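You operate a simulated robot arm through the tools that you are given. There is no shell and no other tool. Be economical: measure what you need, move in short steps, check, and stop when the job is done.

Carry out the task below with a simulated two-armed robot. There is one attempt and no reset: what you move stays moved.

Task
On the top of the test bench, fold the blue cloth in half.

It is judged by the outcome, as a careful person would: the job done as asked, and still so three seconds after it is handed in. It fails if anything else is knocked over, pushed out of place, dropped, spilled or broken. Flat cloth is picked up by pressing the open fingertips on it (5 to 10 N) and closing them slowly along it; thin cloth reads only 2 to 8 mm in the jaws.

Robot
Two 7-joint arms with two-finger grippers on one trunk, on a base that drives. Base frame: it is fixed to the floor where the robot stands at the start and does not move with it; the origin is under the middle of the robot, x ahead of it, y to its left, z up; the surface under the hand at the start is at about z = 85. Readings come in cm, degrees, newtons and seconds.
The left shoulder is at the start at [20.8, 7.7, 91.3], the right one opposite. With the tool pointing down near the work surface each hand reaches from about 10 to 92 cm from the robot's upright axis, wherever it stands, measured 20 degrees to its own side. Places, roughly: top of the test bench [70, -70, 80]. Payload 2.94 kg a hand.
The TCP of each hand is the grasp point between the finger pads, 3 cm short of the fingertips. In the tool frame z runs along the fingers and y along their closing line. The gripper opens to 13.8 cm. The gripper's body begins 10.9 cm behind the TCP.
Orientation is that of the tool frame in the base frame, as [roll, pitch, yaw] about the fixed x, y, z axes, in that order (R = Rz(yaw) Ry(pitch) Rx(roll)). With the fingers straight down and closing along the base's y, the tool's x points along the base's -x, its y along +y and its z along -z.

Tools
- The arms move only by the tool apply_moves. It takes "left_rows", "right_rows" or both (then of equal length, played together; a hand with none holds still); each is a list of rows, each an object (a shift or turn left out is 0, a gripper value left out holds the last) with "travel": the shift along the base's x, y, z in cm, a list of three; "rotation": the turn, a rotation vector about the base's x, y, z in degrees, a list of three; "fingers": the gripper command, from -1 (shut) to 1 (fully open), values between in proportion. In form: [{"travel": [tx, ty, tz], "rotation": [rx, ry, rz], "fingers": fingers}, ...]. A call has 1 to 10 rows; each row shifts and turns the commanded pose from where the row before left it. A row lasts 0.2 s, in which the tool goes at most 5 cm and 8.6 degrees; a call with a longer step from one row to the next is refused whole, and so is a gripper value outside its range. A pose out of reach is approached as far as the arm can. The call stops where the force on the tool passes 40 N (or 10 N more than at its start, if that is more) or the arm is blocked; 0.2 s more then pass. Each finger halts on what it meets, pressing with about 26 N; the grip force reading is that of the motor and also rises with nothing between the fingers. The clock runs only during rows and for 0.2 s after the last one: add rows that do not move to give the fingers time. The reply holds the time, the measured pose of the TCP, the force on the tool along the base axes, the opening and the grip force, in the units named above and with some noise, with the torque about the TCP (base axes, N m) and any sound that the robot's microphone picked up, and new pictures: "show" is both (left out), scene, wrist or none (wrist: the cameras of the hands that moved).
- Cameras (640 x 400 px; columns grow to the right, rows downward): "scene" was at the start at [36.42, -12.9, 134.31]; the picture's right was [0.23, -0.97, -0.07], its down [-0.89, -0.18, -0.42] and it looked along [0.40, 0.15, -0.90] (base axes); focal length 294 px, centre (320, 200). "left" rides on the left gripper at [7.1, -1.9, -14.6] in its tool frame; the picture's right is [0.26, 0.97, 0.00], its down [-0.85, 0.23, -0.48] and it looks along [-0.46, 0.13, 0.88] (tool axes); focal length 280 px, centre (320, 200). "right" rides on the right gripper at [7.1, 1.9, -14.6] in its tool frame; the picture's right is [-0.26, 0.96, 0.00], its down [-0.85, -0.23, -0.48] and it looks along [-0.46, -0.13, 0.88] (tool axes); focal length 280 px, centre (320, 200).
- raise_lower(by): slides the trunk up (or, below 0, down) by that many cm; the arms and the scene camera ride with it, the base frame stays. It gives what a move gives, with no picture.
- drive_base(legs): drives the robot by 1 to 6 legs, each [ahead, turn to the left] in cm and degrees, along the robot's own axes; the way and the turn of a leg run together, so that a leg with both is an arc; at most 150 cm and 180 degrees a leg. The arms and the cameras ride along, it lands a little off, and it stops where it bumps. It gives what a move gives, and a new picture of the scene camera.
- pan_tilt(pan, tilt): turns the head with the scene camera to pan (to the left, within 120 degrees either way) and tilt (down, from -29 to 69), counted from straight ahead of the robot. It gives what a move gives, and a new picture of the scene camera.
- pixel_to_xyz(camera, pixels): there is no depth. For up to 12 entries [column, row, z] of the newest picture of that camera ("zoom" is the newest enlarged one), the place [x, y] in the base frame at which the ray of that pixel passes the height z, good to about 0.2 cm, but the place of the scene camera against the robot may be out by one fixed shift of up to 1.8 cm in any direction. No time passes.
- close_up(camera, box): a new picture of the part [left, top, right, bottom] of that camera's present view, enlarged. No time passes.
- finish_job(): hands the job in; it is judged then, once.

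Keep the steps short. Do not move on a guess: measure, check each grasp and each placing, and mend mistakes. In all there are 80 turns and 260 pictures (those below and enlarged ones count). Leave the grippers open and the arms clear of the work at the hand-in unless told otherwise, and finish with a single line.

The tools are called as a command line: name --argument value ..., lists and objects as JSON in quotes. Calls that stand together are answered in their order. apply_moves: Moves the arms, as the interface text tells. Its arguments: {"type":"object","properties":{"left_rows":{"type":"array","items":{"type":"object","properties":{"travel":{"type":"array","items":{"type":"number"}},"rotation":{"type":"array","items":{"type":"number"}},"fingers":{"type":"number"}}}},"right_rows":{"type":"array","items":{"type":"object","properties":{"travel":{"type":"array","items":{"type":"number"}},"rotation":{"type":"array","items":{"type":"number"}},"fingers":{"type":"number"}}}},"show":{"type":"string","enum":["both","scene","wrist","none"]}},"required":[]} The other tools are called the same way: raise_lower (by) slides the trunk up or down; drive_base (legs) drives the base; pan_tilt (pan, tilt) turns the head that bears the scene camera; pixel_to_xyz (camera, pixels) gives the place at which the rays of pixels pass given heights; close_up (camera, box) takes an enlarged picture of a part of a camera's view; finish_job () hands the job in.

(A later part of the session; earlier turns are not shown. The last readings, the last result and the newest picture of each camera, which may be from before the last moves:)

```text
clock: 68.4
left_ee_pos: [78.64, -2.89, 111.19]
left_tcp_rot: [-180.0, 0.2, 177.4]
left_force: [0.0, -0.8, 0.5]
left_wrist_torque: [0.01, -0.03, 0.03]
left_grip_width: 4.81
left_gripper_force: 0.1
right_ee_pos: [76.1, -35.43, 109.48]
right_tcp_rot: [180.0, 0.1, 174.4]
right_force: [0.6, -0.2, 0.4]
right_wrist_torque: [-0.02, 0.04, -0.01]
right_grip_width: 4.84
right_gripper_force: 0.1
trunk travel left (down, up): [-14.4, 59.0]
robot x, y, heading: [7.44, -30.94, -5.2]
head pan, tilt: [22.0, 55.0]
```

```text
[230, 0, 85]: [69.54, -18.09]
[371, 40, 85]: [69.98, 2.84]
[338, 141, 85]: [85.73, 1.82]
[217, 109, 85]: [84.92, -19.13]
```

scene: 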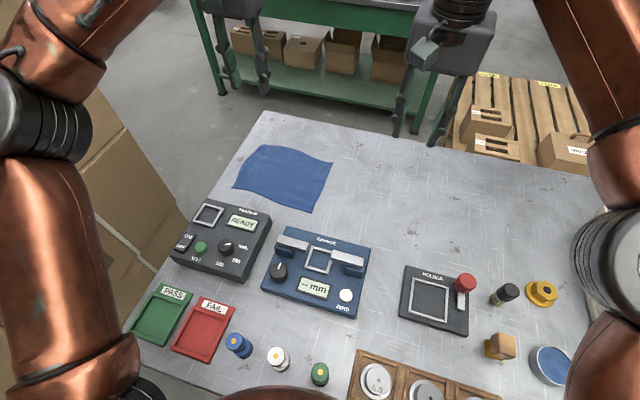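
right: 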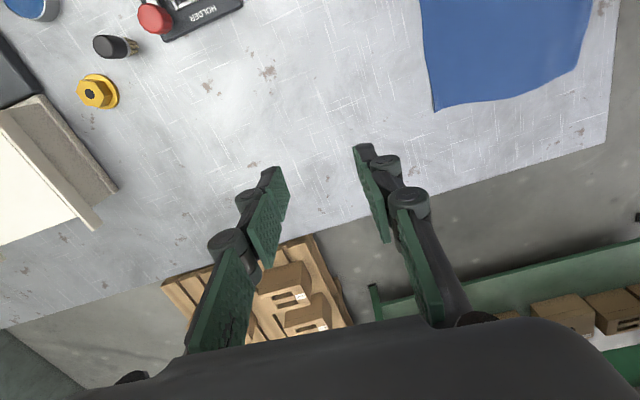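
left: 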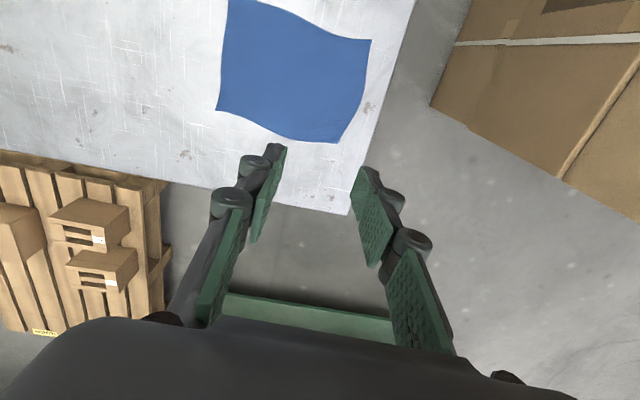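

From the left camera the cloth corners are at (70,2.8), (85.7,1.8), (84.9,-19.1) and about (68.5,-18.5), matching the start values, so the cloth hasn't moved. I'll bring each hand above its far corner and turn each by 30° so the bodies keep apart.

apply_moves --left_rows '[{"travel": [1.08, 0.44, -2.6], "rotation": [0, 0, 6]}, {"travel": [1.08, 0.44, -2.6], "rotation": [0, 0, 6]}, {"travel": [1.08, 0.44, -2.6], "rotation": [0, 0, 6]}, {"travel": [1.08, 0.44, -2.6], "rotation": [0, 0, 6]}, {"travel": [1.08, 0.44, -2.6], "rotation": [0, 0, 6]}]' --right_rows '[{"travel": [0.6, 2.4, -2.4], "rotation": [0, 0, -6]}, {"travel": [0.6, 2.4, -2.4], "rotation": [0, 0, -6]}, {"travel": [0.6, 2.4, -2.4], "rotation": [0, 0, -6]}, {"travel": [0.6, 2.4, -2.4], "rotation": [0, 0, -6]}, {"travel": [0.6, 2.4, -2.4], "rotation": [0, 0, -6]}]' --show "both"

```text
clock: 69.6
left_ee_pos: [84.27, -0.77, 98.31]
left_tcp_rot: [-179.8, 0.3, -152.5]
left_force: [-0.2, 0.0, 0.5]
left_wrist_torque: [-0.02, 0.01, -0.02]
left_grip_width: 4.85
left_gripper_force: 0.0
right_ee_pos: [79.16, -23.47, 97.48]
right_tcp_rot: [179.8, 0.2, 144.2]
right_force: [-0.2, 0.3, 0.1]
right_wrist_torque: [0.02, 0.02, 0.03]
right_grip_width: 4.84
right_gripper_force: 0.1
trunk travel left (down, up): [-14.4, 59.0]
robot x, y, heading: [7.56, -30.87, -4.9]
head pan, tilt: [22.0, 55.0]
```

scene: 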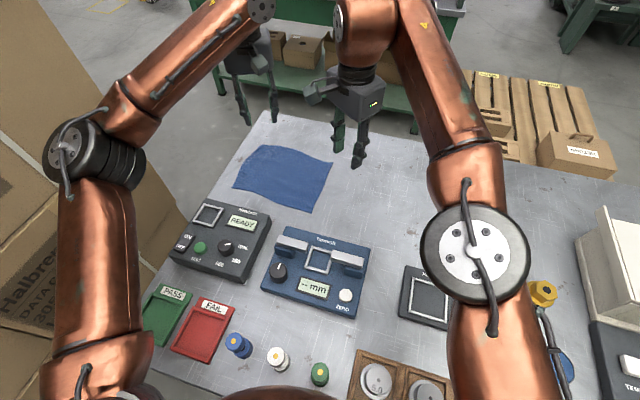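
right: 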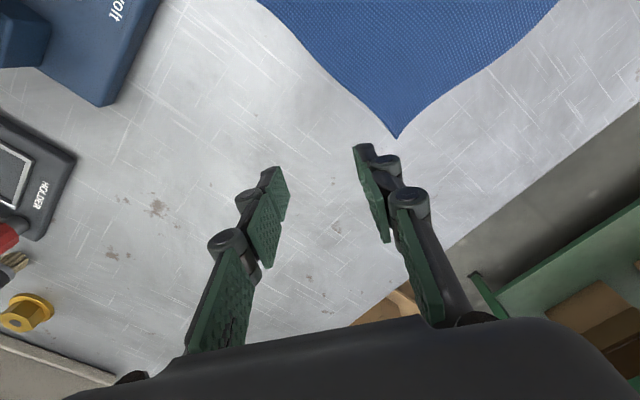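
left: 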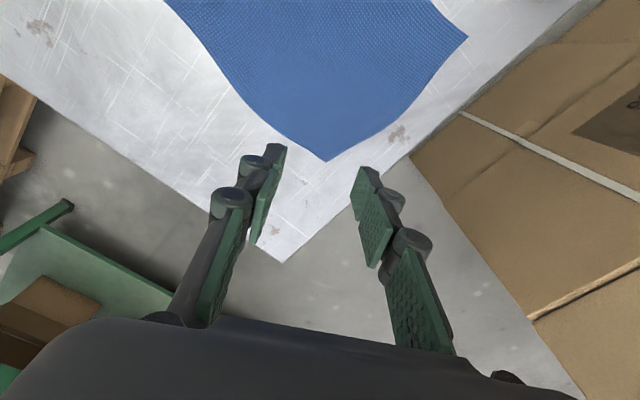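

Both far corners are clearly visible in the wrist cameras. I'll measure them.

pixel_to_xyz --camera "left" --pixels '[[326, 161, 85], [467, 37, 85], [250, 108, 85], [380, 118, 85]]'

pixel_to_xyz --camera "right" --pixels '[[397, 137, 85], [330, 80, 85], [445, 90, 85]]'

```text
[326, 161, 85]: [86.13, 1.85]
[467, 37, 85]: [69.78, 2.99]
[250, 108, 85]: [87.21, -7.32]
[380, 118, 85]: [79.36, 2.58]
```

```text
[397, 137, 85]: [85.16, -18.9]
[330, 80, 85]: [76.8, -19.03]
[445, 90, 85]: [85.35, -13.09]
```

The far-left corner is at (86.1,1.9) and the far-right at (85.2,-18.9). I'll set the openings to about 4 cm and hover at z≈91, with the left at (84.3,-0.3) and the right at (83.2,-16.6).

apply_moves --left_rows '[{"travel": [0, 0.1, -1.4], "fingers": -0.42}, {"travel": [0, 0.1, -1.4]}, {"travel": [0, 0.1, -1.4]}, {"travel": [0, 0.1, -1.4]}, {"travel": [0, 0.1, -1.4]}]' --right_rows '[{"travel": [0.8, 1.37, -1.2], "fingers": -0.42}, {"travel": [0.8, 1.37, -1.2]}, {"travel": [0.8, 1.37, -1.2]}, {"travel": [0.8, 1.37, -1.2]}, {"travel": [0.8, 1.37, -1.2]}]' --show "both"

```text
clock: 70.8
left_ee_pos: [84.19, -0.29, 91.18]
left_tcp_rot: [-179.8, 0.4, -152.6]
left_force: [-0.1, -0.2, -0.1]
left_wrist_torque: [-0.01, 0.03, -0.04]
left_grip_width: 4.02
left_gripper_force: 0.1
right_ee_pos: [79.1, -19.86, 93.58]
right_tcp_rot: [179.9, 0.2, 144.4]
right_force: [0.6, 0.2, 0.7]
right_wrist_torque: [0.0, 0.03, 0.03]
right_grip_width: 3.99
right_gripper_force: 0.0
right hand out of reach, approached as far as the arm can: row 1, 2, 3, 4, 5
trunk travel left (down, up): [-14.4, 59.0]
robot x, y, heading: [7.77, -31.12, -5.3]
head pan, tilt: [22.0, 55.0]
```

scene: 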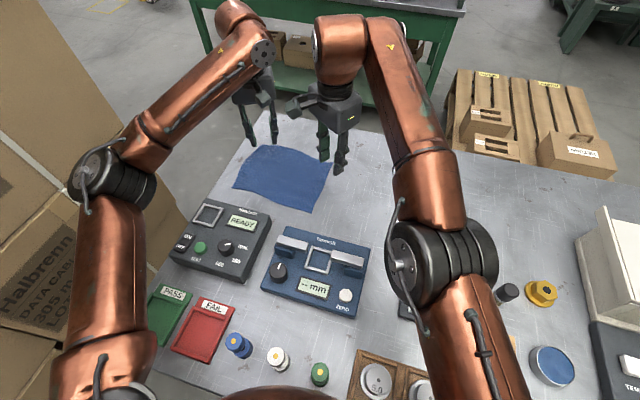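
right: 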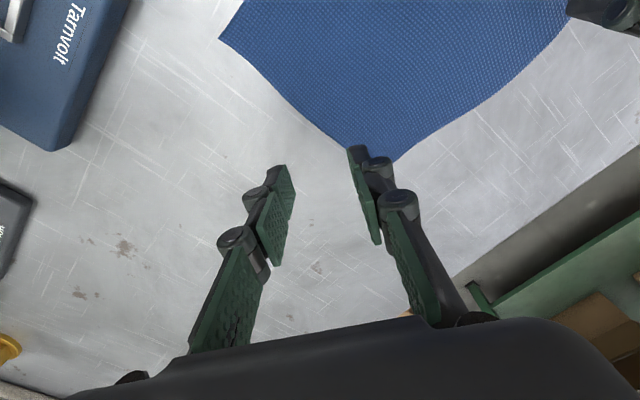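
left: 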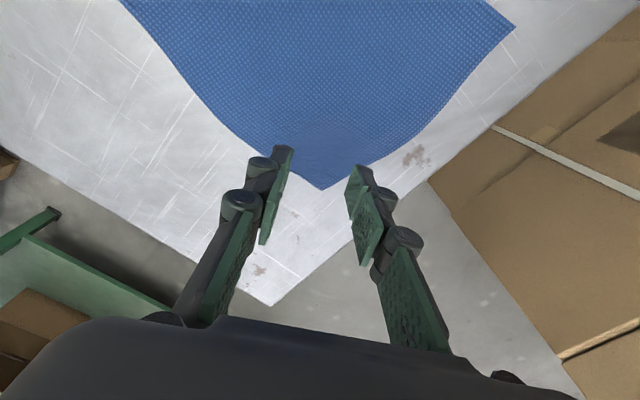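

The right hand stops at (79.1,-19.9) as "out of reach", though the arm isn't fully stretched. A wrist limit from the turned yaw is likely, so I'll turn the right hand back by about 35° and try again at safe height.

apply_moves --right_rows '[{"travel": [0, 0, 0.5], "rotation": [0, 0, 7]}, {"rotation": [0, 0, 7]}, {"rotation": [0, 0, 7]}, {"rotation": [0, 0, 7]}, {"rotation": [0, 0, 7]}, {"travel": [0.8, 0.5, 0]}, {"travel": [0.8, 0.5, 0]}, {"travel": [0.8, 0.5, 0]}]' --show "wrist"

```text
clock: 72.6
left_ee_pos: [84.18, -0.3, 91.32]
left_tcp_rot: [-179.9, 0.3, -152.6]
left_force: [0.7, -0.4, -0.3]
left_wrist_torque: [-0.01, 0.01, 0.01]
left_grip_width: 4.01
left_gripper_force: 0.2
right_ee_pos: [79.19, -20.01, 94.19]
right_tcp_rot: [179.9, 0.2, 179.5]
right_force: [-0.5, 0.2, 0.4]
right_wrist_torque: [0.01, -0.01, 0.01]
right_grip_width: 4.02
right_gripper_force: 0.2
right hand out of reach, approached as far as the arm can: row 6, 7, 8
trunk travel left (down, up): [-14.4, 59.0]
robot x, y, heading: [7.29, -31.15, -5.1]
head pan, tilt: [22.0, 55.0]
```

right: 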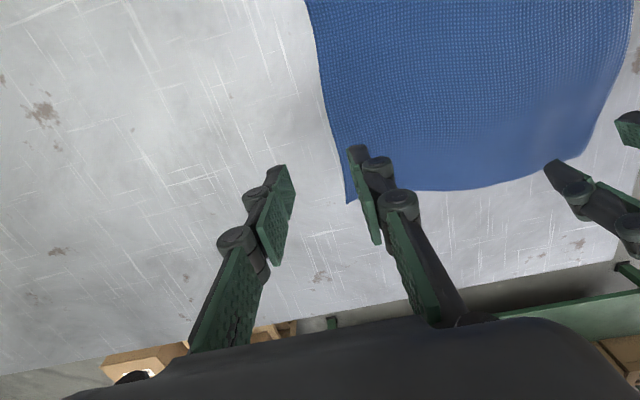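

The limit is distance, not wrist angle. I'll move the base about 10 cm to the left by backing off and returning. First both hands go up and inward.

apply_moves --left_rows '[{"travel": [0, 0, 3.5], "rotation": [0, 0, -5]}, {"travel": [-1, -2, 3.5], "rotation": [0, 0, -5]}, {"travel": [-2, -3, 3.5], "rotation": [0, 0, -5]}, {"travel": [-2, -3, 3.5], "rotation": [0, 0, -5]}, {"travel": [-2, -3, 2], "rotation": [0, 0, -5]}, {"travel": [-2, -2, 1]}]' --right_rows '[{"travel": [0, -2, 3]}, {"travel": [-1, -3, 3]}, {"travel": [-2, -3, 3]}, {"travel": [-2, -3, 3]}, {"travel": [-2, -3, 2]}, {"travel": [-2, -2, 0]}]' --show "none"

drive_base --legs '[[0, -6], [-35, 0]]'

```text
refused: row 3 steps farther than a row can; nothing moved
```

```text
clock: 74.3
left_ee_pos: [68.35, -1.56, 98.77]
left_tcp_rot: [-175.8, 4.7, -152.1]
left_force: [-1.8, -1.7, 2.9]
left_wrist_torque: [0.25, -0.13, 0.0]
left_grip_width: 3.99
left_gripper_force: 0.0
right_ee_pos: [65.7, -20.23, 106.36]
right_tcp_rot: [177.3, 11.2, 173.7]
right_force: [-2.7, -1.2, -0.5]
right_wrist_torque: [0.09, -0.24, 0.06]
right_grip_width: 4.0
right_gripper_force: 0.1
trunk travel left (down, up): [-14.4, 59.0]
robot x, y, heading: [-0.78, -29.77, -10.6]
head pan, tilt: [22.0, 55.0]
stopped in leg 2: the robot was blocked; the commanded pose is now the measured one
```

scene: 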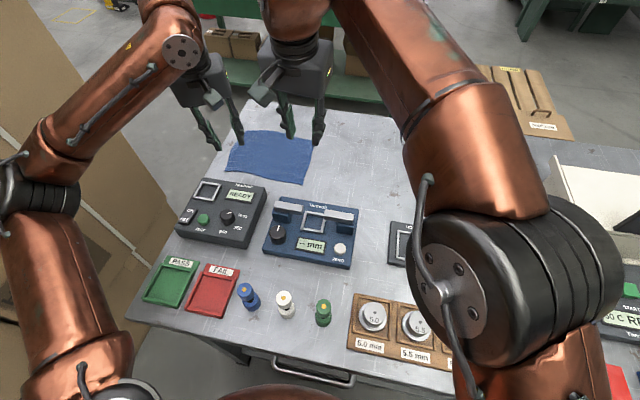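

I shouldn't have chained those two calls: the arm move was refused, and the drive ran with the hands still low. It stopped as blocked after 8 cm. I'll lift both hands straight up and check the instruments.

apply_moves --left_rows '[{"travel": [0, 0, 3]}, {"travel": [0, 0, 3]}, {"travel": [0, 0, 3]}]' --right_rows '[{"travel": [0, 0, 1]}, {"travel": [0, 0, 1]}, {"travel": [0, 0, 1]}]' --show "both"

close_up --camera "scene" --box '[130, 90, 450, 350]'

```text
clock: 75.0
left_ee_pos: [64.74, -1.13, 106.32]
left_tcp_rot: [-173.1, 4.2, -149.7]
left_force: [-0.8, -0.9, 2.4]
left_wrist_torque: [0.19, 0.0, 0.0]
left_grip_width: 4.0
left_gripper_force: 0.1
right_ee_pos: [68.97, -18.35, 120.07]
right_tcp_rot: [163.0, 21.1, 164.7]
right_force: [2.2, -2.8, -0.8]
right_wrist_torque: [0.26, 0.09, 0.12]
right_grip_width: 4.01
right_gripper_force: 0.0
trunk travel left (down, up): [-14.4, 59.0]
robot x, y, heading: [-0.69, -29.43, -10.8]
head pan, tilt: [22.0, 55.0]
stopped in row 3 (right hand): the arm was blocked; the commanded pose is now the measured one
```

scene: 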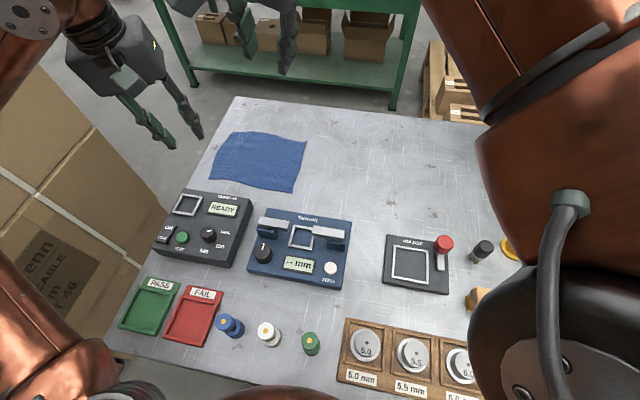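
right: 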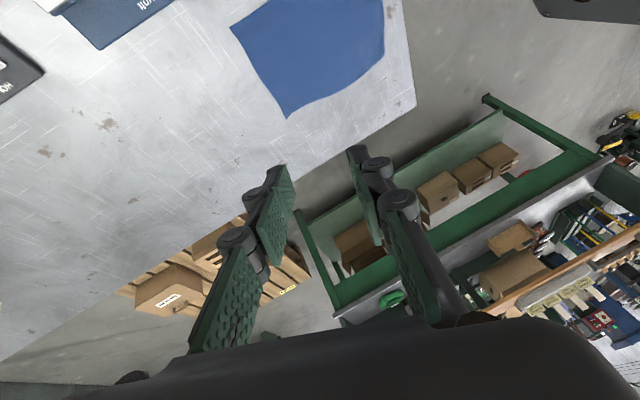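
left: 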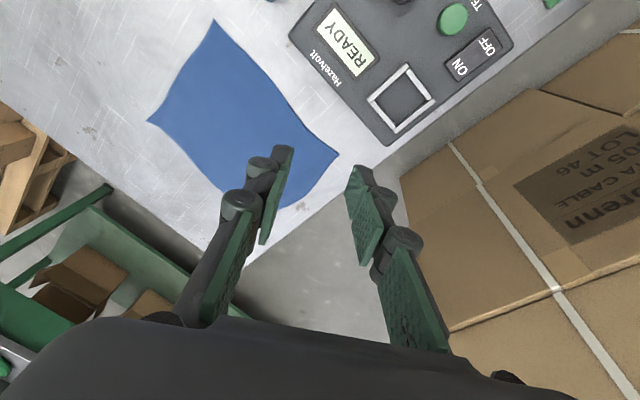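

```text
1.54 times, centred on (290, 220) of scene
```

zoom: 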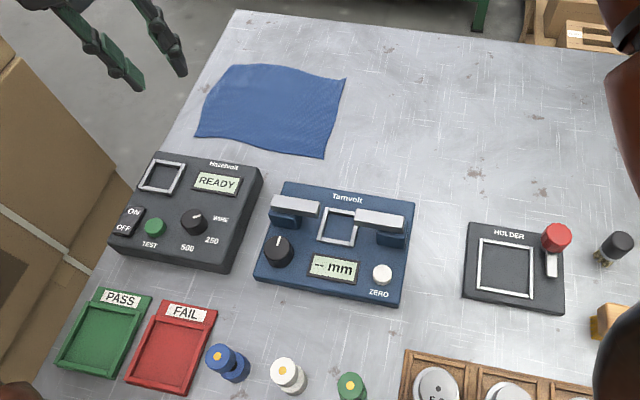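

The instruments and cloth look unmoved. The right arm's joint is very close to the head on the right side of the picture, so I'll look there.

pan_tilt --pan -35 --tilt 45

pan_tilt --pan -80 --tilt 60

```text
clock: 76.2
left_ee_pos: [63.86, 0.05, 106.33]
left_tcp_rot: [-173.9, 5.7, -150.9]
left_force: [0.0, 1.8, 3.4]
left_wrist_torque: [-0.2, -0.09, -0.05]
left_grip_width: 3.99
left_gripper_force: 0.1
right_ee_pos: [63.28, -17.27, 113.91]
right_tcp_rot: [174.7, 16.9, 172.4]
right_force: [-1.9, -0.8, 4.3]
right_wrist_torque: [-0.02, -0.07, -0.01]
right_grip_width: 4.0
right_gripper_force: 0.0
trunk travel left (down, up): [-14.4, 59.0]
robot x, y, heading: [-1.28, -29.64, -10.7]
head pan, tilt: [-35.0, 45.0]
```

scene: 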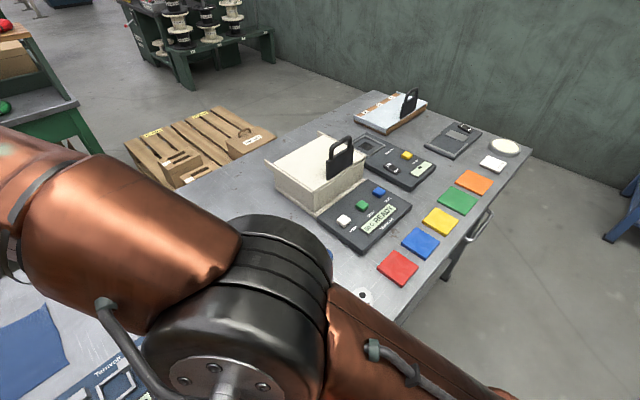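

```text
clock: 77.3
left_ee_pos: [63.27, -0.23, 105.94]
left_tcp_rot: [-174.0, 6.1, -151.0]
left_force: [4.6, 0.7, 0.0]
left_wrist_torque: [-0.03, 0.5, -0.03]
left_grip_width: 3.99
left_gripper_force: 0.0
right_ee_pos: [63.21, -16.87, 116.44]
right_tcp_rot: [172.5, 19.4, 171.5]
right_force: [-3.0, 1.1, 2.5]
right_wrist_torque: [-0.07, -0.15, -0.03]
right_grip_width: 3.99
right_gripper_force: 0.2
trunk travel left (down, up): [-14.4, 59.0]
robot x, y, heading: [-0.41, -29.56, -10.6]
head pan, tilt: [-80.0, 60.0]
```

scene: 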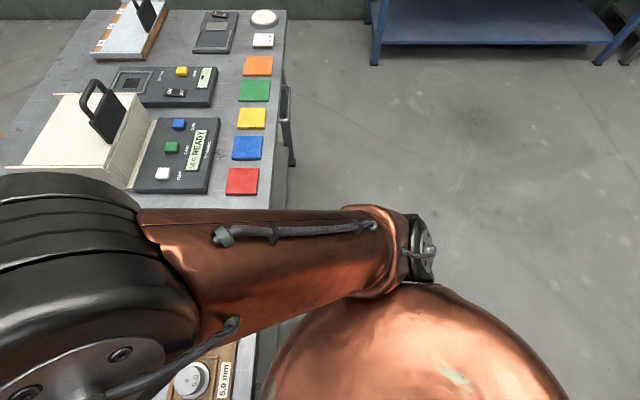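

Now it's clear: with the right hand crossing to the left, its elbow folds in against the head. I'll move the right hand outward to its own side to free it and park it there. The left arm alone can reach both far corners, so it will do the folding.

apply_moves --right_rows '[{"travel": [0.5, -3.5, 0.5]}, {"travel": [0.5, -3.5, 0]}, {"travel": [0.5, -3.5, 0]}, {"travel": [0, -3.5, 0]}, {"travel": [0, -3.5, 0]}, {"travel": [-1, -3.5, 0]}, {"travel": [-1, -3.5, 0]}, {"travel": [-1, -3.5, 0]}]' --show "scene"

```text
clock: 78.2
left_ee_pos: [62.56, -0.69, 106.25]
left_tcp_rot: [-173.7, 5.7, -150.6]
left_force: [-0.8, -0.6, 0.3]
left_wrist_torque: [0.1, -0.02, 0.02]
left_grip_width: 3.99
left_gripper_force: 0.1
right_ee_pos: [66.75, -29.89, 121.61]
right_tcp_rot: [165.5, 22.4, 164.4]
right_force: [-0.7, -1.0, 3.0]
right_wrist_torque: [0.06, 0.07, 0.07]
right_grip_width: 4.01
right_gripper_force: 0.0
trunk travel left (down, up): [-14.4, 59.0]
robot x, y, heading: [-0.57, -29.46, -10.7]
head pan, tilt: [-80.0, 60.0]
stopped in row 4 (right hand): the arm was blocked; the commanded pose is now the measured one
```

scene: 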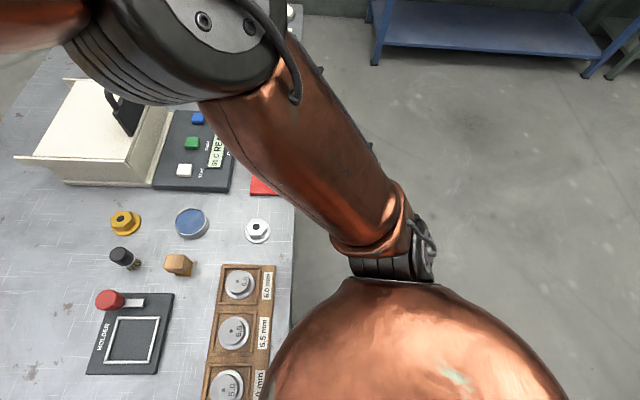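

apply_moves --right_rows '[{"travel": [0, -3.5, 0]}, {"travel": [0, -3.5, 0]}, {"travel": [0, -3.5, 0]}, {"travel": [0, -3.5, 0]}, {"travel": [-1, -3, 0]}]' --show "none"

pan_tilt --pan 0 --tilt 60

```text
clock: 78.6
left_ee_pos: [50.68, 1.46, 110.11]
left_tcp_rot: [-169.9, 11.3, -149.8]
left_force: [2.3, 0.0, 1.1]
left_wrist_torque: [0.0, 0.32, -0.03]
left_grip_width: 3.98
left_gripper_force: 0.0
right_ee_pos: [52.75, -29.18, 125.84]
right_tcp_rot: [165.8, 28.5, 164.6]
right_force: [3.6, -1.3, -1.5]
right_wrist_torque: [0.13, 0.28, 0.11]
right_grip_width: 4.0
right_gripper_force: 0.1
trunk travel left (down, up): [-14.4, 59.0]
robot x, y, heading: [-0.54, -29.83, -10.7]
head pan, tilt: [-80.0, 60.0]
stopped in row 1 (left hand): the arm was blocked; the commanded pose is now the measured one
```

```text
clock: 80.1
left_ee_pos: [58.05, 0.26, 107.46]
left_tcp_rot: [-172.4, 7.6, -150.5]
left_force: [0.8, -0.2, -0.4]
left_wrist_torque: [0.03, 0.0, 0.02]
left_grip_width: 4.02
left_gripper_force: 0.1
right_ee_pos: [61.36, -30.36, 122.58]
right_tcp_rot: [166.5, 24.3, 164.6]
right_force: [0.0, -0.7, -0.6]
right_wrist_torque: [0.02, -0.01, -0.02]
right_grip_width: 4.02
right_gripper_force: 0.0
trunk travel left (down, up): [-14.4, 59.0]
robot x, y, heading: [-0.45, -29.36, -10.7]
head pan, tilt: [0.0, 60.0]
```

scene: 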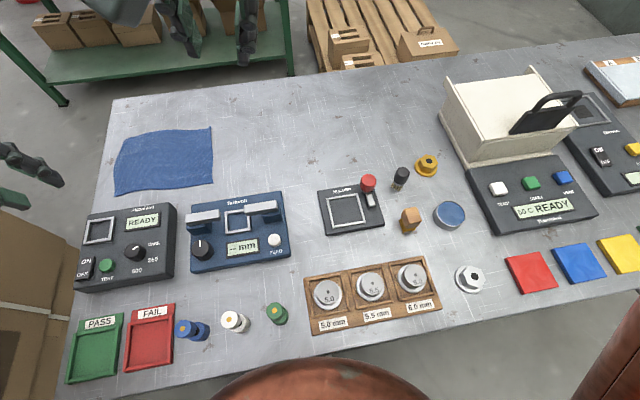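

Free now, and forces are about zero. I'll keep moving the right hand outward gently and watch for stability.

apply_moves --right_rows '[{"travel": [0, -2, 0]}, {"travel": [0, -2, 0]}, {"travel": [0, -2, 0]}, {"travel": [0, -2, 0]}, {"travel": [0, -2, 0]}, {"travel": [0, -2, 0]}]' --show "scene"

```text
clock: 80.7
left_ee_pos: [42.88, 2.81, 110.58]
left_tcp_rot: [-168.1, 14.9, -148.8]
left_force: [0.2, 0.1, -0.4]
left_wrist_torque: [-0.03, 0.08, -0.01]
left_grip_width: 3.99
left_gripper_force: 0.0
right_ee_pos: [46.99, -33.0, 127.16]
right_tcp_rot: [163.8, 30.8, 159.6]
right_force: [1.7, -0.8, -1.0]
right_wrist_torque: [0.08, 0.09, 0.13]
right_grip_width: 3.99
right_gripper_force: 0.0
trunk travel left (down, up): [-14.4, 59.0]
robot x, y, heading: [-1.07, -29.49, -10.8]
head pan, tilt: [0.0, 60.0]
stopped in row 2 (right hand): the arm was blocked; the commanded pose is now the measured one
```

scene: 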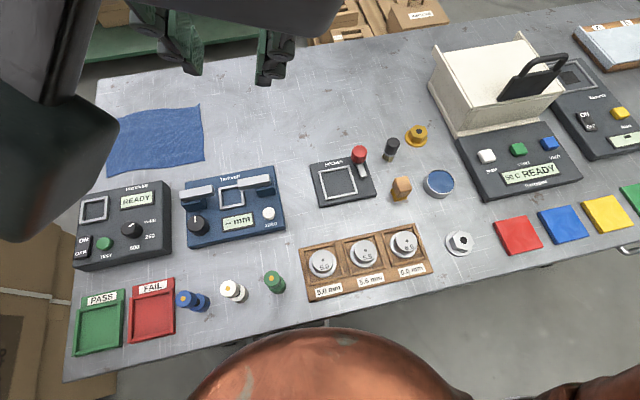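

The arms jerk again whenever time runs, as if the base were pressing on something. I'll look behind the robot on both sides.

pan_tilt --pan 120 --tilt 35

pan_tilt --pan -120 --tilt 45

```text
clock: 82.7
left_ee_pos: [47.46, 2.15, 109.67]
left_tcp_rot: [-169.5, 13.1, -149.2]
left_force: [0.9, 0.0, 0.5]
left_wrist_torque: [0.0, 0.09, 0.0]
left_grip_width: 4.02
left_gripper_force: 0.0
right_ee_pos: [52.05, -33.86, 125.81]
right_tcp_rot: [164.1, 28.1, 160.0]
right_force: [1.3, -0.4, 0.4]
right_wrist_torque: [0.01, 0.1, -0.01]
right_grip_width: 3.99
right_gripper_force: 0.1
trunk travel left (down, up): [-14.4, 59.0]
robot x, y, heading: [-0.77, -29.5, -10.8]
head pan, tilt: [120.0, 35.0]
```

scene: 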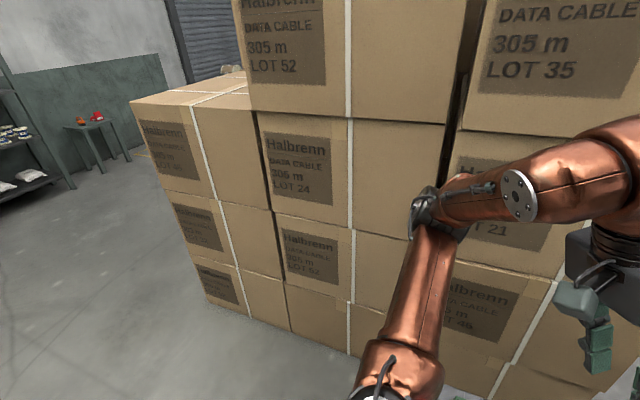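

```text
clock: 86.1
left_ee_pos: [47.89, 1.99, 110.14]
left_tcp_rot: [-169.4, 12.0, -149.8]
left_force: [1.9, 0.4, 0.9]
left_wrist_torque: [0.0, 0.16, 0.01]
left_grip_width: 4.03
left_gripper_force: 0.1
right_ee_pos: [50.28, -31.99, 127.37]
right_tcp_rot: [164.0, 30.4, 162.6]
right_force: [1.6, 0.0, -0.4]
right_wrist_torque: [0.05, 0.15, 0.06]
right_grip_width: 3.97
right_gripper_force: 0.0
trunk travel left (down, up): [-14.4, 59.0]
robot x, y, heading: [-0.9, -29.26, -10.7]
head pan, tilt: [-120.0, 45.0]
```

scene: 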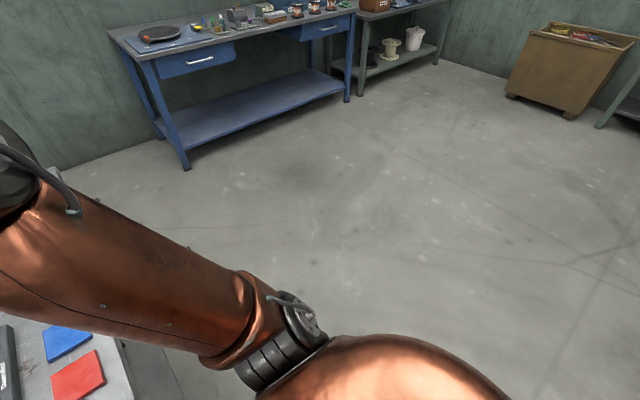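

Behind is free floor. The contact is most likely still the right elbow against the head. Up and outward freed it last time, so I'll extend the right hand forward and outward.

apply_moves --right_rows '[{"travel": [3, -3.5, 0]}, {"travel": [3, -3.5, 0]}, {"travel": [2, -3.5, 0]}, {"travel": [1, -3.5, 0]}]' --show "none"

pan_tilt --pan -45 --tilt 35

```text
clock: 87.1
left_ee_pos: [48.21, 1.82, 110.03]
left_tcp_rot: [-169.5, 12.0, -149.9]
left_force: [-0.1, -0.5, -0.3]
left_wrist_torque: [0.05, 0.01, 0.03]
left_grip_width: 4.01
left_gripper_force: 0.2
right_ee_pos: [59.29, -46.27, 127.4]
right_tcp_rot: [163.8, 30.3, 162.5]
right_force: [-0.4, -0.5, -0.2]
right_wrist_torque: [0.02, 0.01, 0.02]
right_grip_width: 4.01
right_gripper_force: 0.0
trunk travel left (down, up): [-14.4, 59.0]
robot x, y, heading: [-0.63, -29.56, -10.8]
head pan, tilt: [-120.0, 45.0]
```

```text
clock: 88.5
left_ee_pos: [48.07, 1.94, 110.11]
left_tcp_rot: [-169.4, 12.1, -149.8]
left_force: [0.3, 0.4, -0.5]
left_wrist_torque: [-0.02, 0.04, -0.01]
left_grip_width: 3.99
left_gripper_force: 0.1
right_ee_pos: [59.14, -46.14, 127.54]
right_tcp_rot: [163.9, 30.3, 162.6]
right_force: [0.9, -1.0, -0.6]
right_wrist_torque: [0.02, -0.01, 0.01]
right_grip_width: 4.0
right_gripper_force: 0.0
trunk travel left (down, up): [-14.4, 59.0]
robot x, y, heading: [-0.65, -29.69, -10.9]
head pan, tilt: [-45.0, 35.0]
```

scene: 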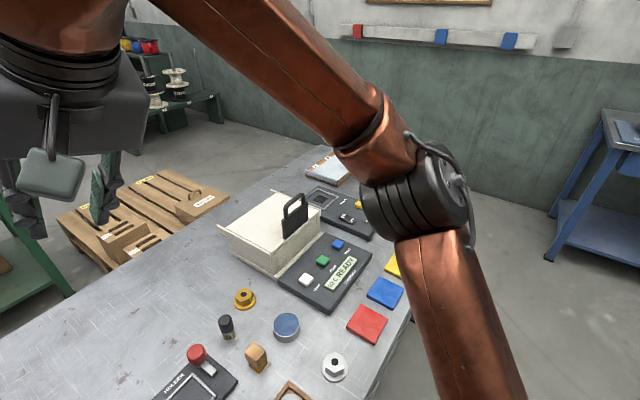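

Freed: the right elbow is now out to the right, and nothing jitters. I'll park the right hand further out with its tilt corrected. Meanwhile the left hand extends forward and straightens, staying high.

apply_moves --left_rows '[{"travel": [2.75, -1.25, 0.2], "rotation": [0.38, 1.97, -3.6]}, {"travel": [2.75, -1.25, 0.2], "rotation": [0.38, 1.97, -3.6]}, {"travel": [2.75, -1.25, 0.2], "rotation": [0.38, 1.97, -3.6]}, {"travel": [2.75, -1.25, 0.2], "rotation": [0.38, 1.97, -3.6]}, {"travel": [2.75, -1.25, 0.2], "rotation": [0.38, 1.97, -3.6]}, {"travel": [2.75, -1.25, 0.2], "rotation": [0.38, 1.97, -3.6]}, {"travel": [2.75, -1.25, 0.2], "rotation": [0.38, 1.97, -3.6]}, {"travel": [2.75, -1.25, 0.2], "rotation": [0.38, 1.97, -3.6]}]' --right_rows '[{"travel": [-0.5, -1.5, 0], "rotation": [-0.75, 4.18, -0.54]}, {"travel": [-0.5, -1.5, 0], "rotation": [-0.75, 4.18, -0.54]}, {"travel": [-0.5, -1.5, 0], "rotation": [-0.75, 4.18, -0.54]}, {"travel": [-0.5, -1.5, 0], "rotation": [-0.75, 4.18, -0.54]}, {"travel": [-0.5, -1.5, 0], "rotation": [-0.75, 4.18, -0.54]}, {"travel": [-0.5, -1.5, 0], "rotation": [-0.75, 4.18, -0.54]}, {"travel": [-0.5, -1.5, 0], "rotation": [-0.75, 4.18, -0.54]}, {"travel": [-0.5, -1.5, 0], "rotation": [-0.75, 4.18, -0.54]}]' --show "none"

pan_tilt --pan 30 --tilt 50

```text
clock: 90.3
left_ee_pos: [70.59, -8.41, 111.59]
left_tcp_rot: [-176.6, -2.4, -179.5]
left_force: [1.5, -1.2, -1.3]
left_wrist_torque: [0.12, 0.01, 0.04]
left_grip_width: 4.01
left_gripper_force: 0.1
right_ee_pos: [55.73, -58.52, 124.37]
right_tcp_rot: [179.7, 0.1, 162.5]
right_force: [0.5, -0.7, -0.6]
right_wrist_torque: [0.1, -0.01, -0.03]
right_grip_width: 4.0
right_gripper_force: 0.0
right hand out of reach, approached as far as the arm can: row 7, 8
trunk travel left (down, up): [-14.4, 59.0]
robot x, y, heading: [-0.98, -29.74, -11.0]
head pan, tilt: [-45.0, 35.0]
```

```text
clock: 91.8
left_ee_pos: [70.12, -8.06, 111.56]
left_tcp_rot: [-176.4, -2.1, -179.4]
left_force: [0.2, -0.7, -0.3]
left_wrist_torque: [0.01, -0.03, 0.02]
left_grip_width: 4.0
left_gripper_force: 0.1
right_ee_pos: [55.21, -58.13, 124.64]
right_tcp_rot: [179.9, 0.3, 162.5]
right_force: [-0.2, 0.0, -0.7]
right_wrist_torque: [-0.05, 0.0, 0.01]
right_grip_width: 4.01
right_gripper_force: 0.0
trunk travel left (down, up): [-14.4, 59.0]
robot x, y, heading: [-0.74, -29.69, -10.9]
head pan, tilt: [30.0, 50.0]
```

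scene: 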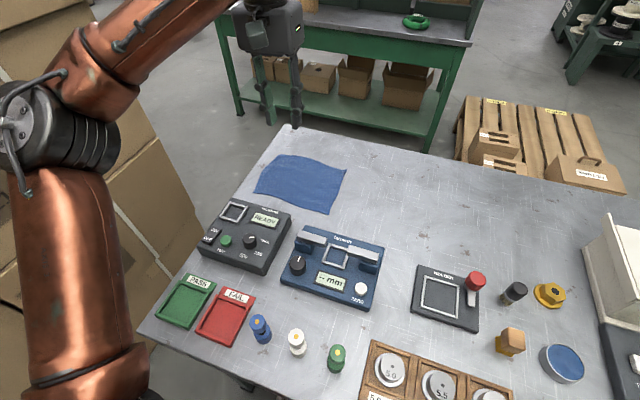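

Both arms are well clear. I'll turn the base 6° left and drive 9 cm ahead, with the hands high.

drive_base --legs '[[0, 6], [9, 0]]'

```text
clock: 93.5
left_ee_pos: [74.85, -1.21, 112.66]
left_tcp_rot: [-176.2, -1.3, -173.5]
left_force: [0.0, -0.2, 0.5]
left_wrist_torque: [0.02, 0.02, 0.0]
left_grip_width: 4.0
left_gripper_force: 0.1
right_ee_pos: [65.08, -52.62, 125.48]
right_tcp_rot: [179.9, 1.2, 168.5]
right_force: [-0.6, 0.6, 0.4]
right_wrist_torque: [0.01, 0.01, -0.01]
right_grip_width: 3.98
right_gripper_force: 0.0
trunk travel left (down, up): [-14.4, 59.0]
robot x, y, heading: [8.51, -29.93, -5.0]
head pan, tilt: [30.0, 50.0]
```

scene: 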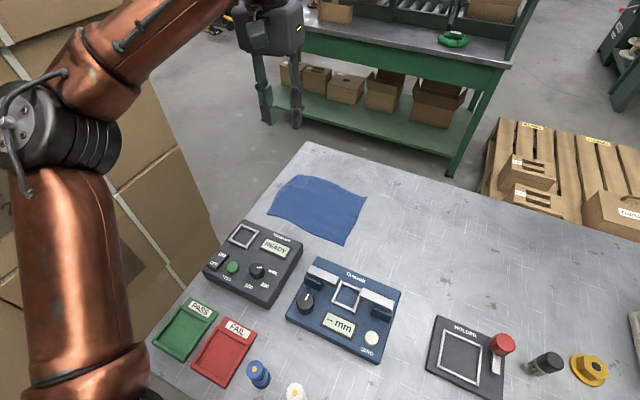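

Good position. Now I'll bring the left hand over the far-left corner at (84.4,-0.9), hovering at z≈92, and level it.

apply_moves --left_rows '[{"travel": [1.36, 0.04, -2.95], "rotation": [1.3, -0.3, 0]}, {"travel": [1.36, 0.04, -2.95], "rotation": [1.3, -0.3, 0]}, {"travel": [1.36, 0.04, -2.95], "rotation": [1.3, -0.3, 0]}, {"travel": [1.36, 0.04, -2.95]}, {"travel": [1.36, 0.04, -2.95]}, {"travel": [1.36, 0.04, -2.95]}, {"travel": [1.36, 0.04, -2.95]}]' --show "both"

```text
clock: 95.0
left_ee_pos: [84.75, -1.13, 92.03]
left_tcp_rot: [-179.9, 0.1, -173.3]
left_force: [0.1, 0.5, 0.5]
left_wrist_torque: [-0.04, 0.01, 0.02]
left_grip_width: 4.02
left_gripper_force: 0.1
right_ee_pos: [65.22, -52.68, 125.55]
right_tcp_rot: [179.9, 1.1, 168.5]
right_force: [-0.8, 0.4, -0.4]
right_wrist_torque: [0.01, 0.0, 0.01]
right_grip_width: 4.02
right_gripper_force: 0.1
trunk travel left (down, up): [-14.4, 59.0]
robot x, y, heading: [8.41, -30.09, -5.0]
head pan, tilt: [30.0, 50.0]
```

scene: 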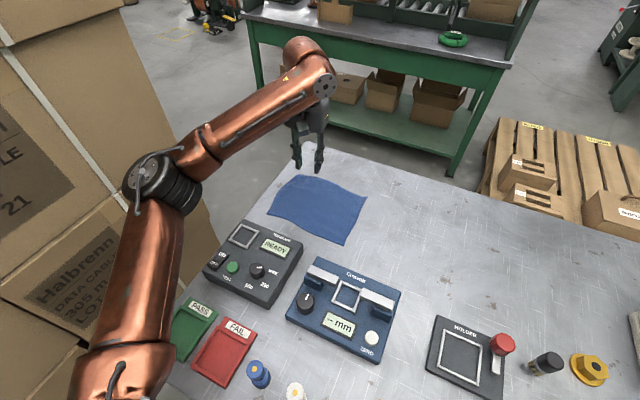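
left: 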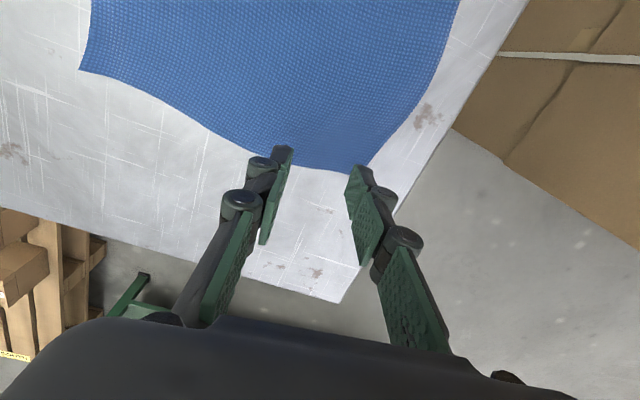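

pixel_to_xyz --camera "left" --pixels '[[364, 172, 85], [260, 150, 85], [395, 135, 85], [80, 68, 85]]'

```text
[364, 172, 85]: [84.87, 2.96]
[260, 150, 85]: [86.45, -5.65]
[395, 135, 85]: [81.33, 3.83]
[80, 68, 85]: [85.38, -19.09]
```

The corner is now at about (84.9,3.0), so I'll shift the hand by (-1.1,+1.4) and lower gently until there is light contact.

apply_moves --left_rows '[{"travel": [-0.55, 0.7, 0]}, {"travel": [-0.55, 0.7, 0]}, {"travel": [0, 0, -1]}, {"travel": [0, 0, -1]}, {"travel": [0, 0, -0.7]}, {"travel": [0, 0, -0.4]}, {"travel": [0, 0, -0.3]}]' --show "wrist"

```text
clock: 96.7
left_ee_pos: [83.84, 0.4, 88.65]
left_tcp_rot: [-180.0, 0.1, -173.3]
left_force: [-0.1, -0.1, 0.1]
left_wrist_torque: [0.01, 0.0, 0.0]
left_grip_width: 4.02
left_gripper_force: 0.0
right_ee_pos: [65.08, -52.83, 125.5]
right_tcp_rot: [179.8, 1.1, 168.5]
right_force: [0.1, -0.8, 0.2]
right_wrist_torque: [0.0, -0.01, 0.0]
right_grip_width: 4.03
right_gripper_force: 0.0
trunk travel left (down, up): [-14.4, 59.0]
robot x, y, heading: [8.02, -29.85, -4.7]
head pan, tilt: [30.0, 50.0]
```

left: 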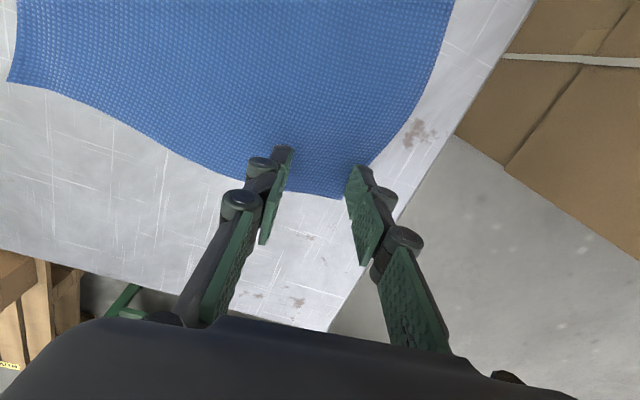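

The fingertips are about 0.6 cm above the cloth. I'll shift 0.5 cm inward and lower in 0.25 cm steps.

apply_moves --left_rows '[{"travel": [-0.2, -0.6, 0]}, {"travel": [0, 0, -0.25]}, {"travel": [0, 0, -0.25]}, {"travel": [0, 0, -0.2]}, {"travel": [0, 0, 0]}]' --show "none"

```text
clock: 97.8
left_ee_pos: [83.58, -0.26, 88.13]
left_tcp_rot: [-180.0, 0.2, -173.3]
left_force: [-0.3, 1.1, 13.3]
left_wrist_torque: [0.27, 0.09, 0.0]
left_grip_width: 4.01
left_gripper_force: 0.0
right_ee_pos: [65.12, -52.61, 125.47]
right_tcp_rot: [179.8, 1.1, 168.5]
right_force: [0.1, 0.3, 0.1]
right_wrist_torque: [-0.05, -0.01, 0.01]
right_grip_width: 4.02
right_gripper_force: 0.2
trunk travel left (down, up): [-14.4, 59.0]
robot x, y, heading: [8.68, -30.29, -4.8]
head pan, tilt: [30.0, 50.0]
```

It reads 13 N, slightly too hard. I'll ease up 0.1 cm and then close slowly along the cloth.

apply_moves --left_rows '[{"travel": [0, 0, -0.02], "fingers": -0.42}, {"travel": [0, 0, 0.08], "fingers": -0.47}, {"fingers": -0.53}, {"fingers": -0.59}, {"fingers": -0.65}, {"fingers": -0.71}, {"fingers": -0.77}, {"fingers": -0.83}, {"fingers": -0.9}, {"fingers": -1}]' --show "wrist"

apply_moves --left_rows '[{"fingers": -1}, {"fingers": -1}]' --show "wrist"

```text
clock: 100.0
left_ee_pos: [83.67, -0.21, 88.04]
left_tcp_rot: [-180.0, -0.1, -173.3]
left_force: [0.3, 0.6, 0.5]
left_wrist_torque: [-0.05, -0.04, 0.01]
left_grip_width: 0.43
left_gripper_force: 23.1
right_ee_pos: [65.17, -52.69, 125.41]
right_tcp_rot: [179.8, 1.2, 168.5]
right_force: [0.4, -0.8, -0.6]
right_wrist_torque: [0.02, 0.01, -0.04]
right_grip_width: 3.98
right_gripper_force: 0.0
trunk travel left (down, up): [-14.4, 59.0]
robot x, y, heading: [8.23, -30.24, -4.6]
head pan, tilt: [30.0, 50.0]
```

left: 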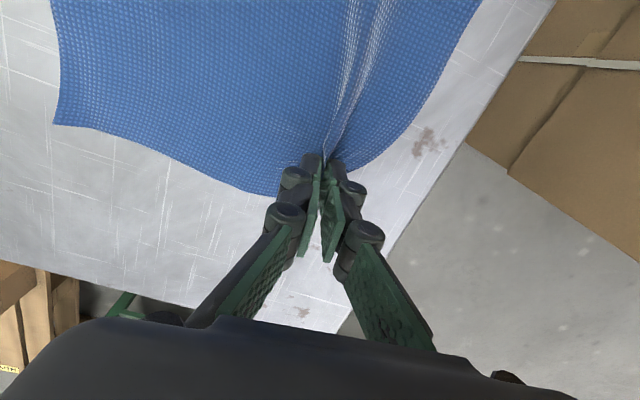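

```text
clock: 100.7
left_ee_pos: [83.7, -0.26, 87.92]
left_tcp_rot: [-180.0, 0.0, -173.3]
left_force: [-0.2, -1.2, -0.7]
left_wrist_torque: [0.07, 0.04, 0.01]
left_grip_width: 0.63
left_gripper_force: 33.2
right_ee_pos: [65.37, -52.63, 125.36]
right_tcp_rot: [179.8, 1.0, 168.5]
right_force: [0.2, 0.1, -0.4]
right_wrist_torque: [-0.01, 0.0, 0.02]
right_grip_width: 4.0
right_gripper_force: 0.0
trunk travel left (down, up): [-14.4, 59.0]
robot x, y, heading: [8.53, -30.19, -4.8]
head pan, tilt: [30.0, 50.0]
```

left: 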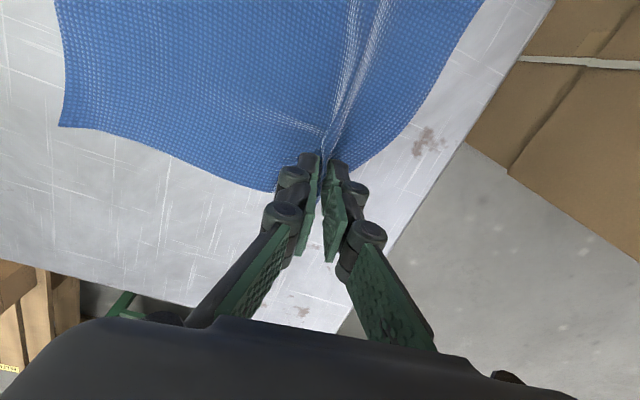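

The pinch took: width 4–6 mm with a ridge between the jaws. I'll lift and begin the arc toward the near edge, then check.

apply_moves --left_rows '[{"travel": [0, 0, 1.2]}, {"travel": [-0.4, 0, 1.2]}, {"travel": [-0.8, 0, 1.2]}, {"travel": [-1, 0, 1.2]}, {"travel": [-1.2, 0, 1]}, {"travel": [-1.4, 0, 0.6]}]' --show "both"

```text
clock: 102.0
left_ee_pos: [78.78, -0.36, 94.26]
left_tcp_rot: [179.9, 0.0, -173.3]
left_force: [0.0, 0.5, 3.2]
left_wrist_torque: [-0.01, 0.03, -0.02]
left_grip_width: 0.19
left_gripper_force: 28.9
right_ee_pos: [65.26, -52.66, 125.48]
right_tcp_rot: [179.8, 1.1, 168.5]
right_force: [0.9, -0.3, -0.5]
right_wrist_torque: [0.01, 0.0, -0.02]
right_grip_width: 4.02
right_gripper_force: 0.1
trunk travel left (down, up): [-14.4, 59.0]
robot x, y, heading: [8.1, -30.1, -4.9]
head pan, tilt: [30.0, 50.0]
```

scene: 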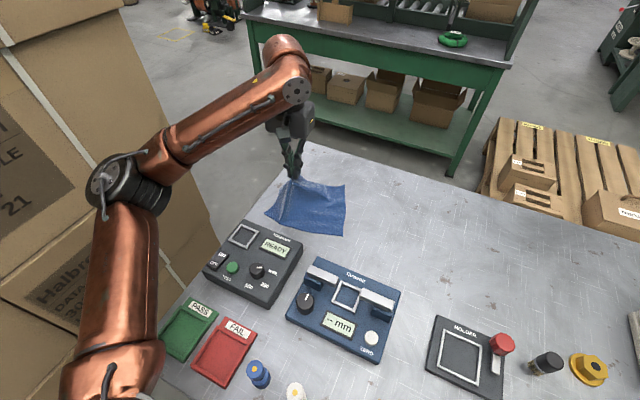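
left: 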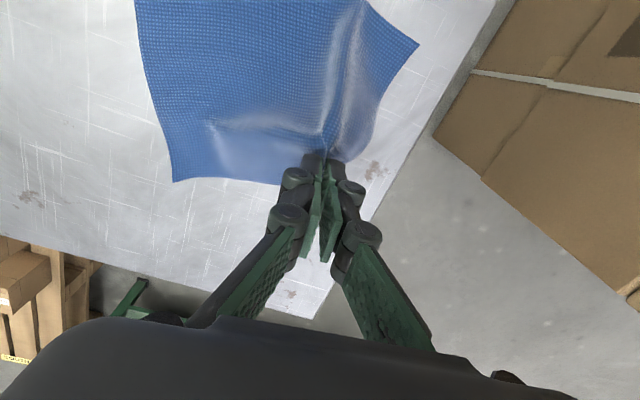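

It's holding and lifting well. I'll continue the arc down to the near-left corner.

apply_moves --left_rows '[{"travel": [-1.5, 0.1, 0.3]}, {"travel": [-1.5, 0.1, -0.3]}, {"travel": [-1.4, 0.1, -0.8]}, {"travel": [-1.2, 0.1, -1]}, {"travel": [-1.2, 0.1, -1]}, {"travel": [-0.8, 0.1, -1]}, {"travel": [-0.2, 0, -0.8]}]' --show "both"

```text
clock: 103.7
left_ee_pos: [71.08, 0.2, 89.51]
left_tcp_rot: [179.8, 0.0, -173.2]
left_force: [-0.6, 0.5, -0.2]
left_wrist_torque: [-0.32, -0.02, 0.0]
left_grip_width: 0.65
left_gripper_force: 31.5
right_ee_pos: [65.4, -52.69, 125.39]
right_tcp_rot: [179.8, 1.0, 168.4]
right_force: [-0.5, -0.4, -0.2]
right_wrist_torque: [0.01, -0.01, 0.03]
right_grip_width: 3.98
right_gripper_force: 0.0
trunk travel left (down, up): [-14.4, 59.0]
robot x, y, heading: [8.5, -30.33, -5.0]
head pan, tilt: [30.0, 50.0]
```

scene: 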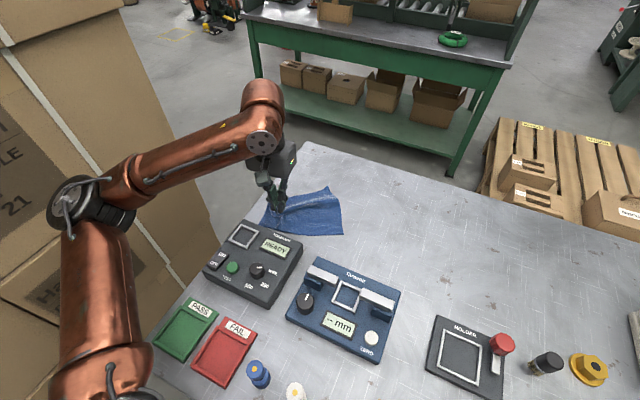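
left: 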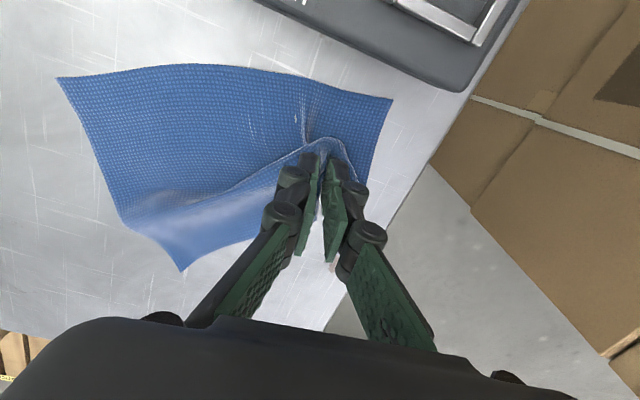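

pixel_to_xyz --camera "left" --pixels '[[392, 97, 85], [57, 77, 85], [182, 270, 85], [325, 140, 86], [310, 77, 85], [470, 90, 90], [255, 0, 90]]'

```text
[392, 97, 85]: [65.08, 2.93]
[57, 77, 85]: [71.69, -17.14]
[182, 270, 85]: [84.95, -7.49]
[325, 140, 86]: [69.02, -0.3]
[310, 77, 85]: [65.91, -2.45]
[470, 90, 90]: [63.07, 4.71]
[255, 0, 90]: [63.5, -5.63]
```

The cloth slid: its near-left corner is now at about (65.1,2.9), the near-right at (71.7,-17.1) and the far-right at (85,-7.5). The held corner is still about 5 cm short. I'll carry it low over the cloth to (67,1.2) to meet the near-left corner. The tester's edge is at x≈63, so there is room.

apply_moves --left_rows '[{"travel": [-0.7, 0.15, 0.2]}, {"travel": [-0.7, 0.2, 0.2]}, {"travel": [-0.7, 0.2, 0]}, {"travel": [-0.7, 0.2, -0.2]}, {"travel": [-0.7, 0.2, -0.2]}, {"travel": [-0.5, 0.1, -0.4]}]' --show "wrist"

```text
clock: 105.0
left_ee_pos: [67.11, 1.35, 89.03]
left_tcp_rot: [-179.9, 0.0, -173.2]
left_force: [-0.2, -0.6, 4.4]
left_wrist_torque: [0.13, 0.04, 0.01]
left_grip_width: 0.14
left_gripper_force: 29.3
right_ee_pos: [65.24, -52.77, 125.5]
right_tcp_rot: [179.9, 1.1, 168.4]
right_force: [-0.2, 0.3, 0.6]
right_wrist_torque: [-0.04, -0.01, 0.02]
right_grip_width: 3.97
right_gripper_force: 0.1
trunk travel left (down, up): [-14.4, 59.0]
robot x, y, heading: [8.5, -30.12, -4.8]
head pan, tilt: [30.0, 50.0]
```

left: 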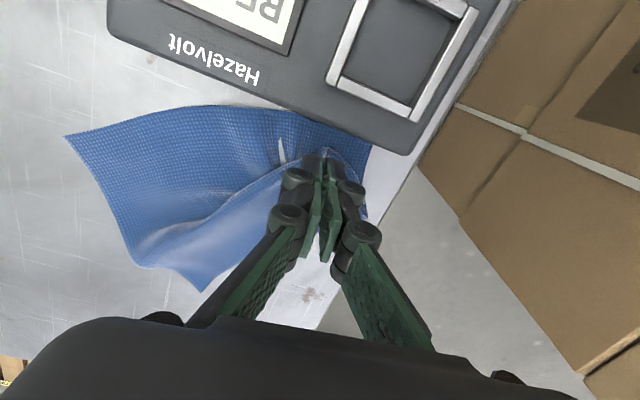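

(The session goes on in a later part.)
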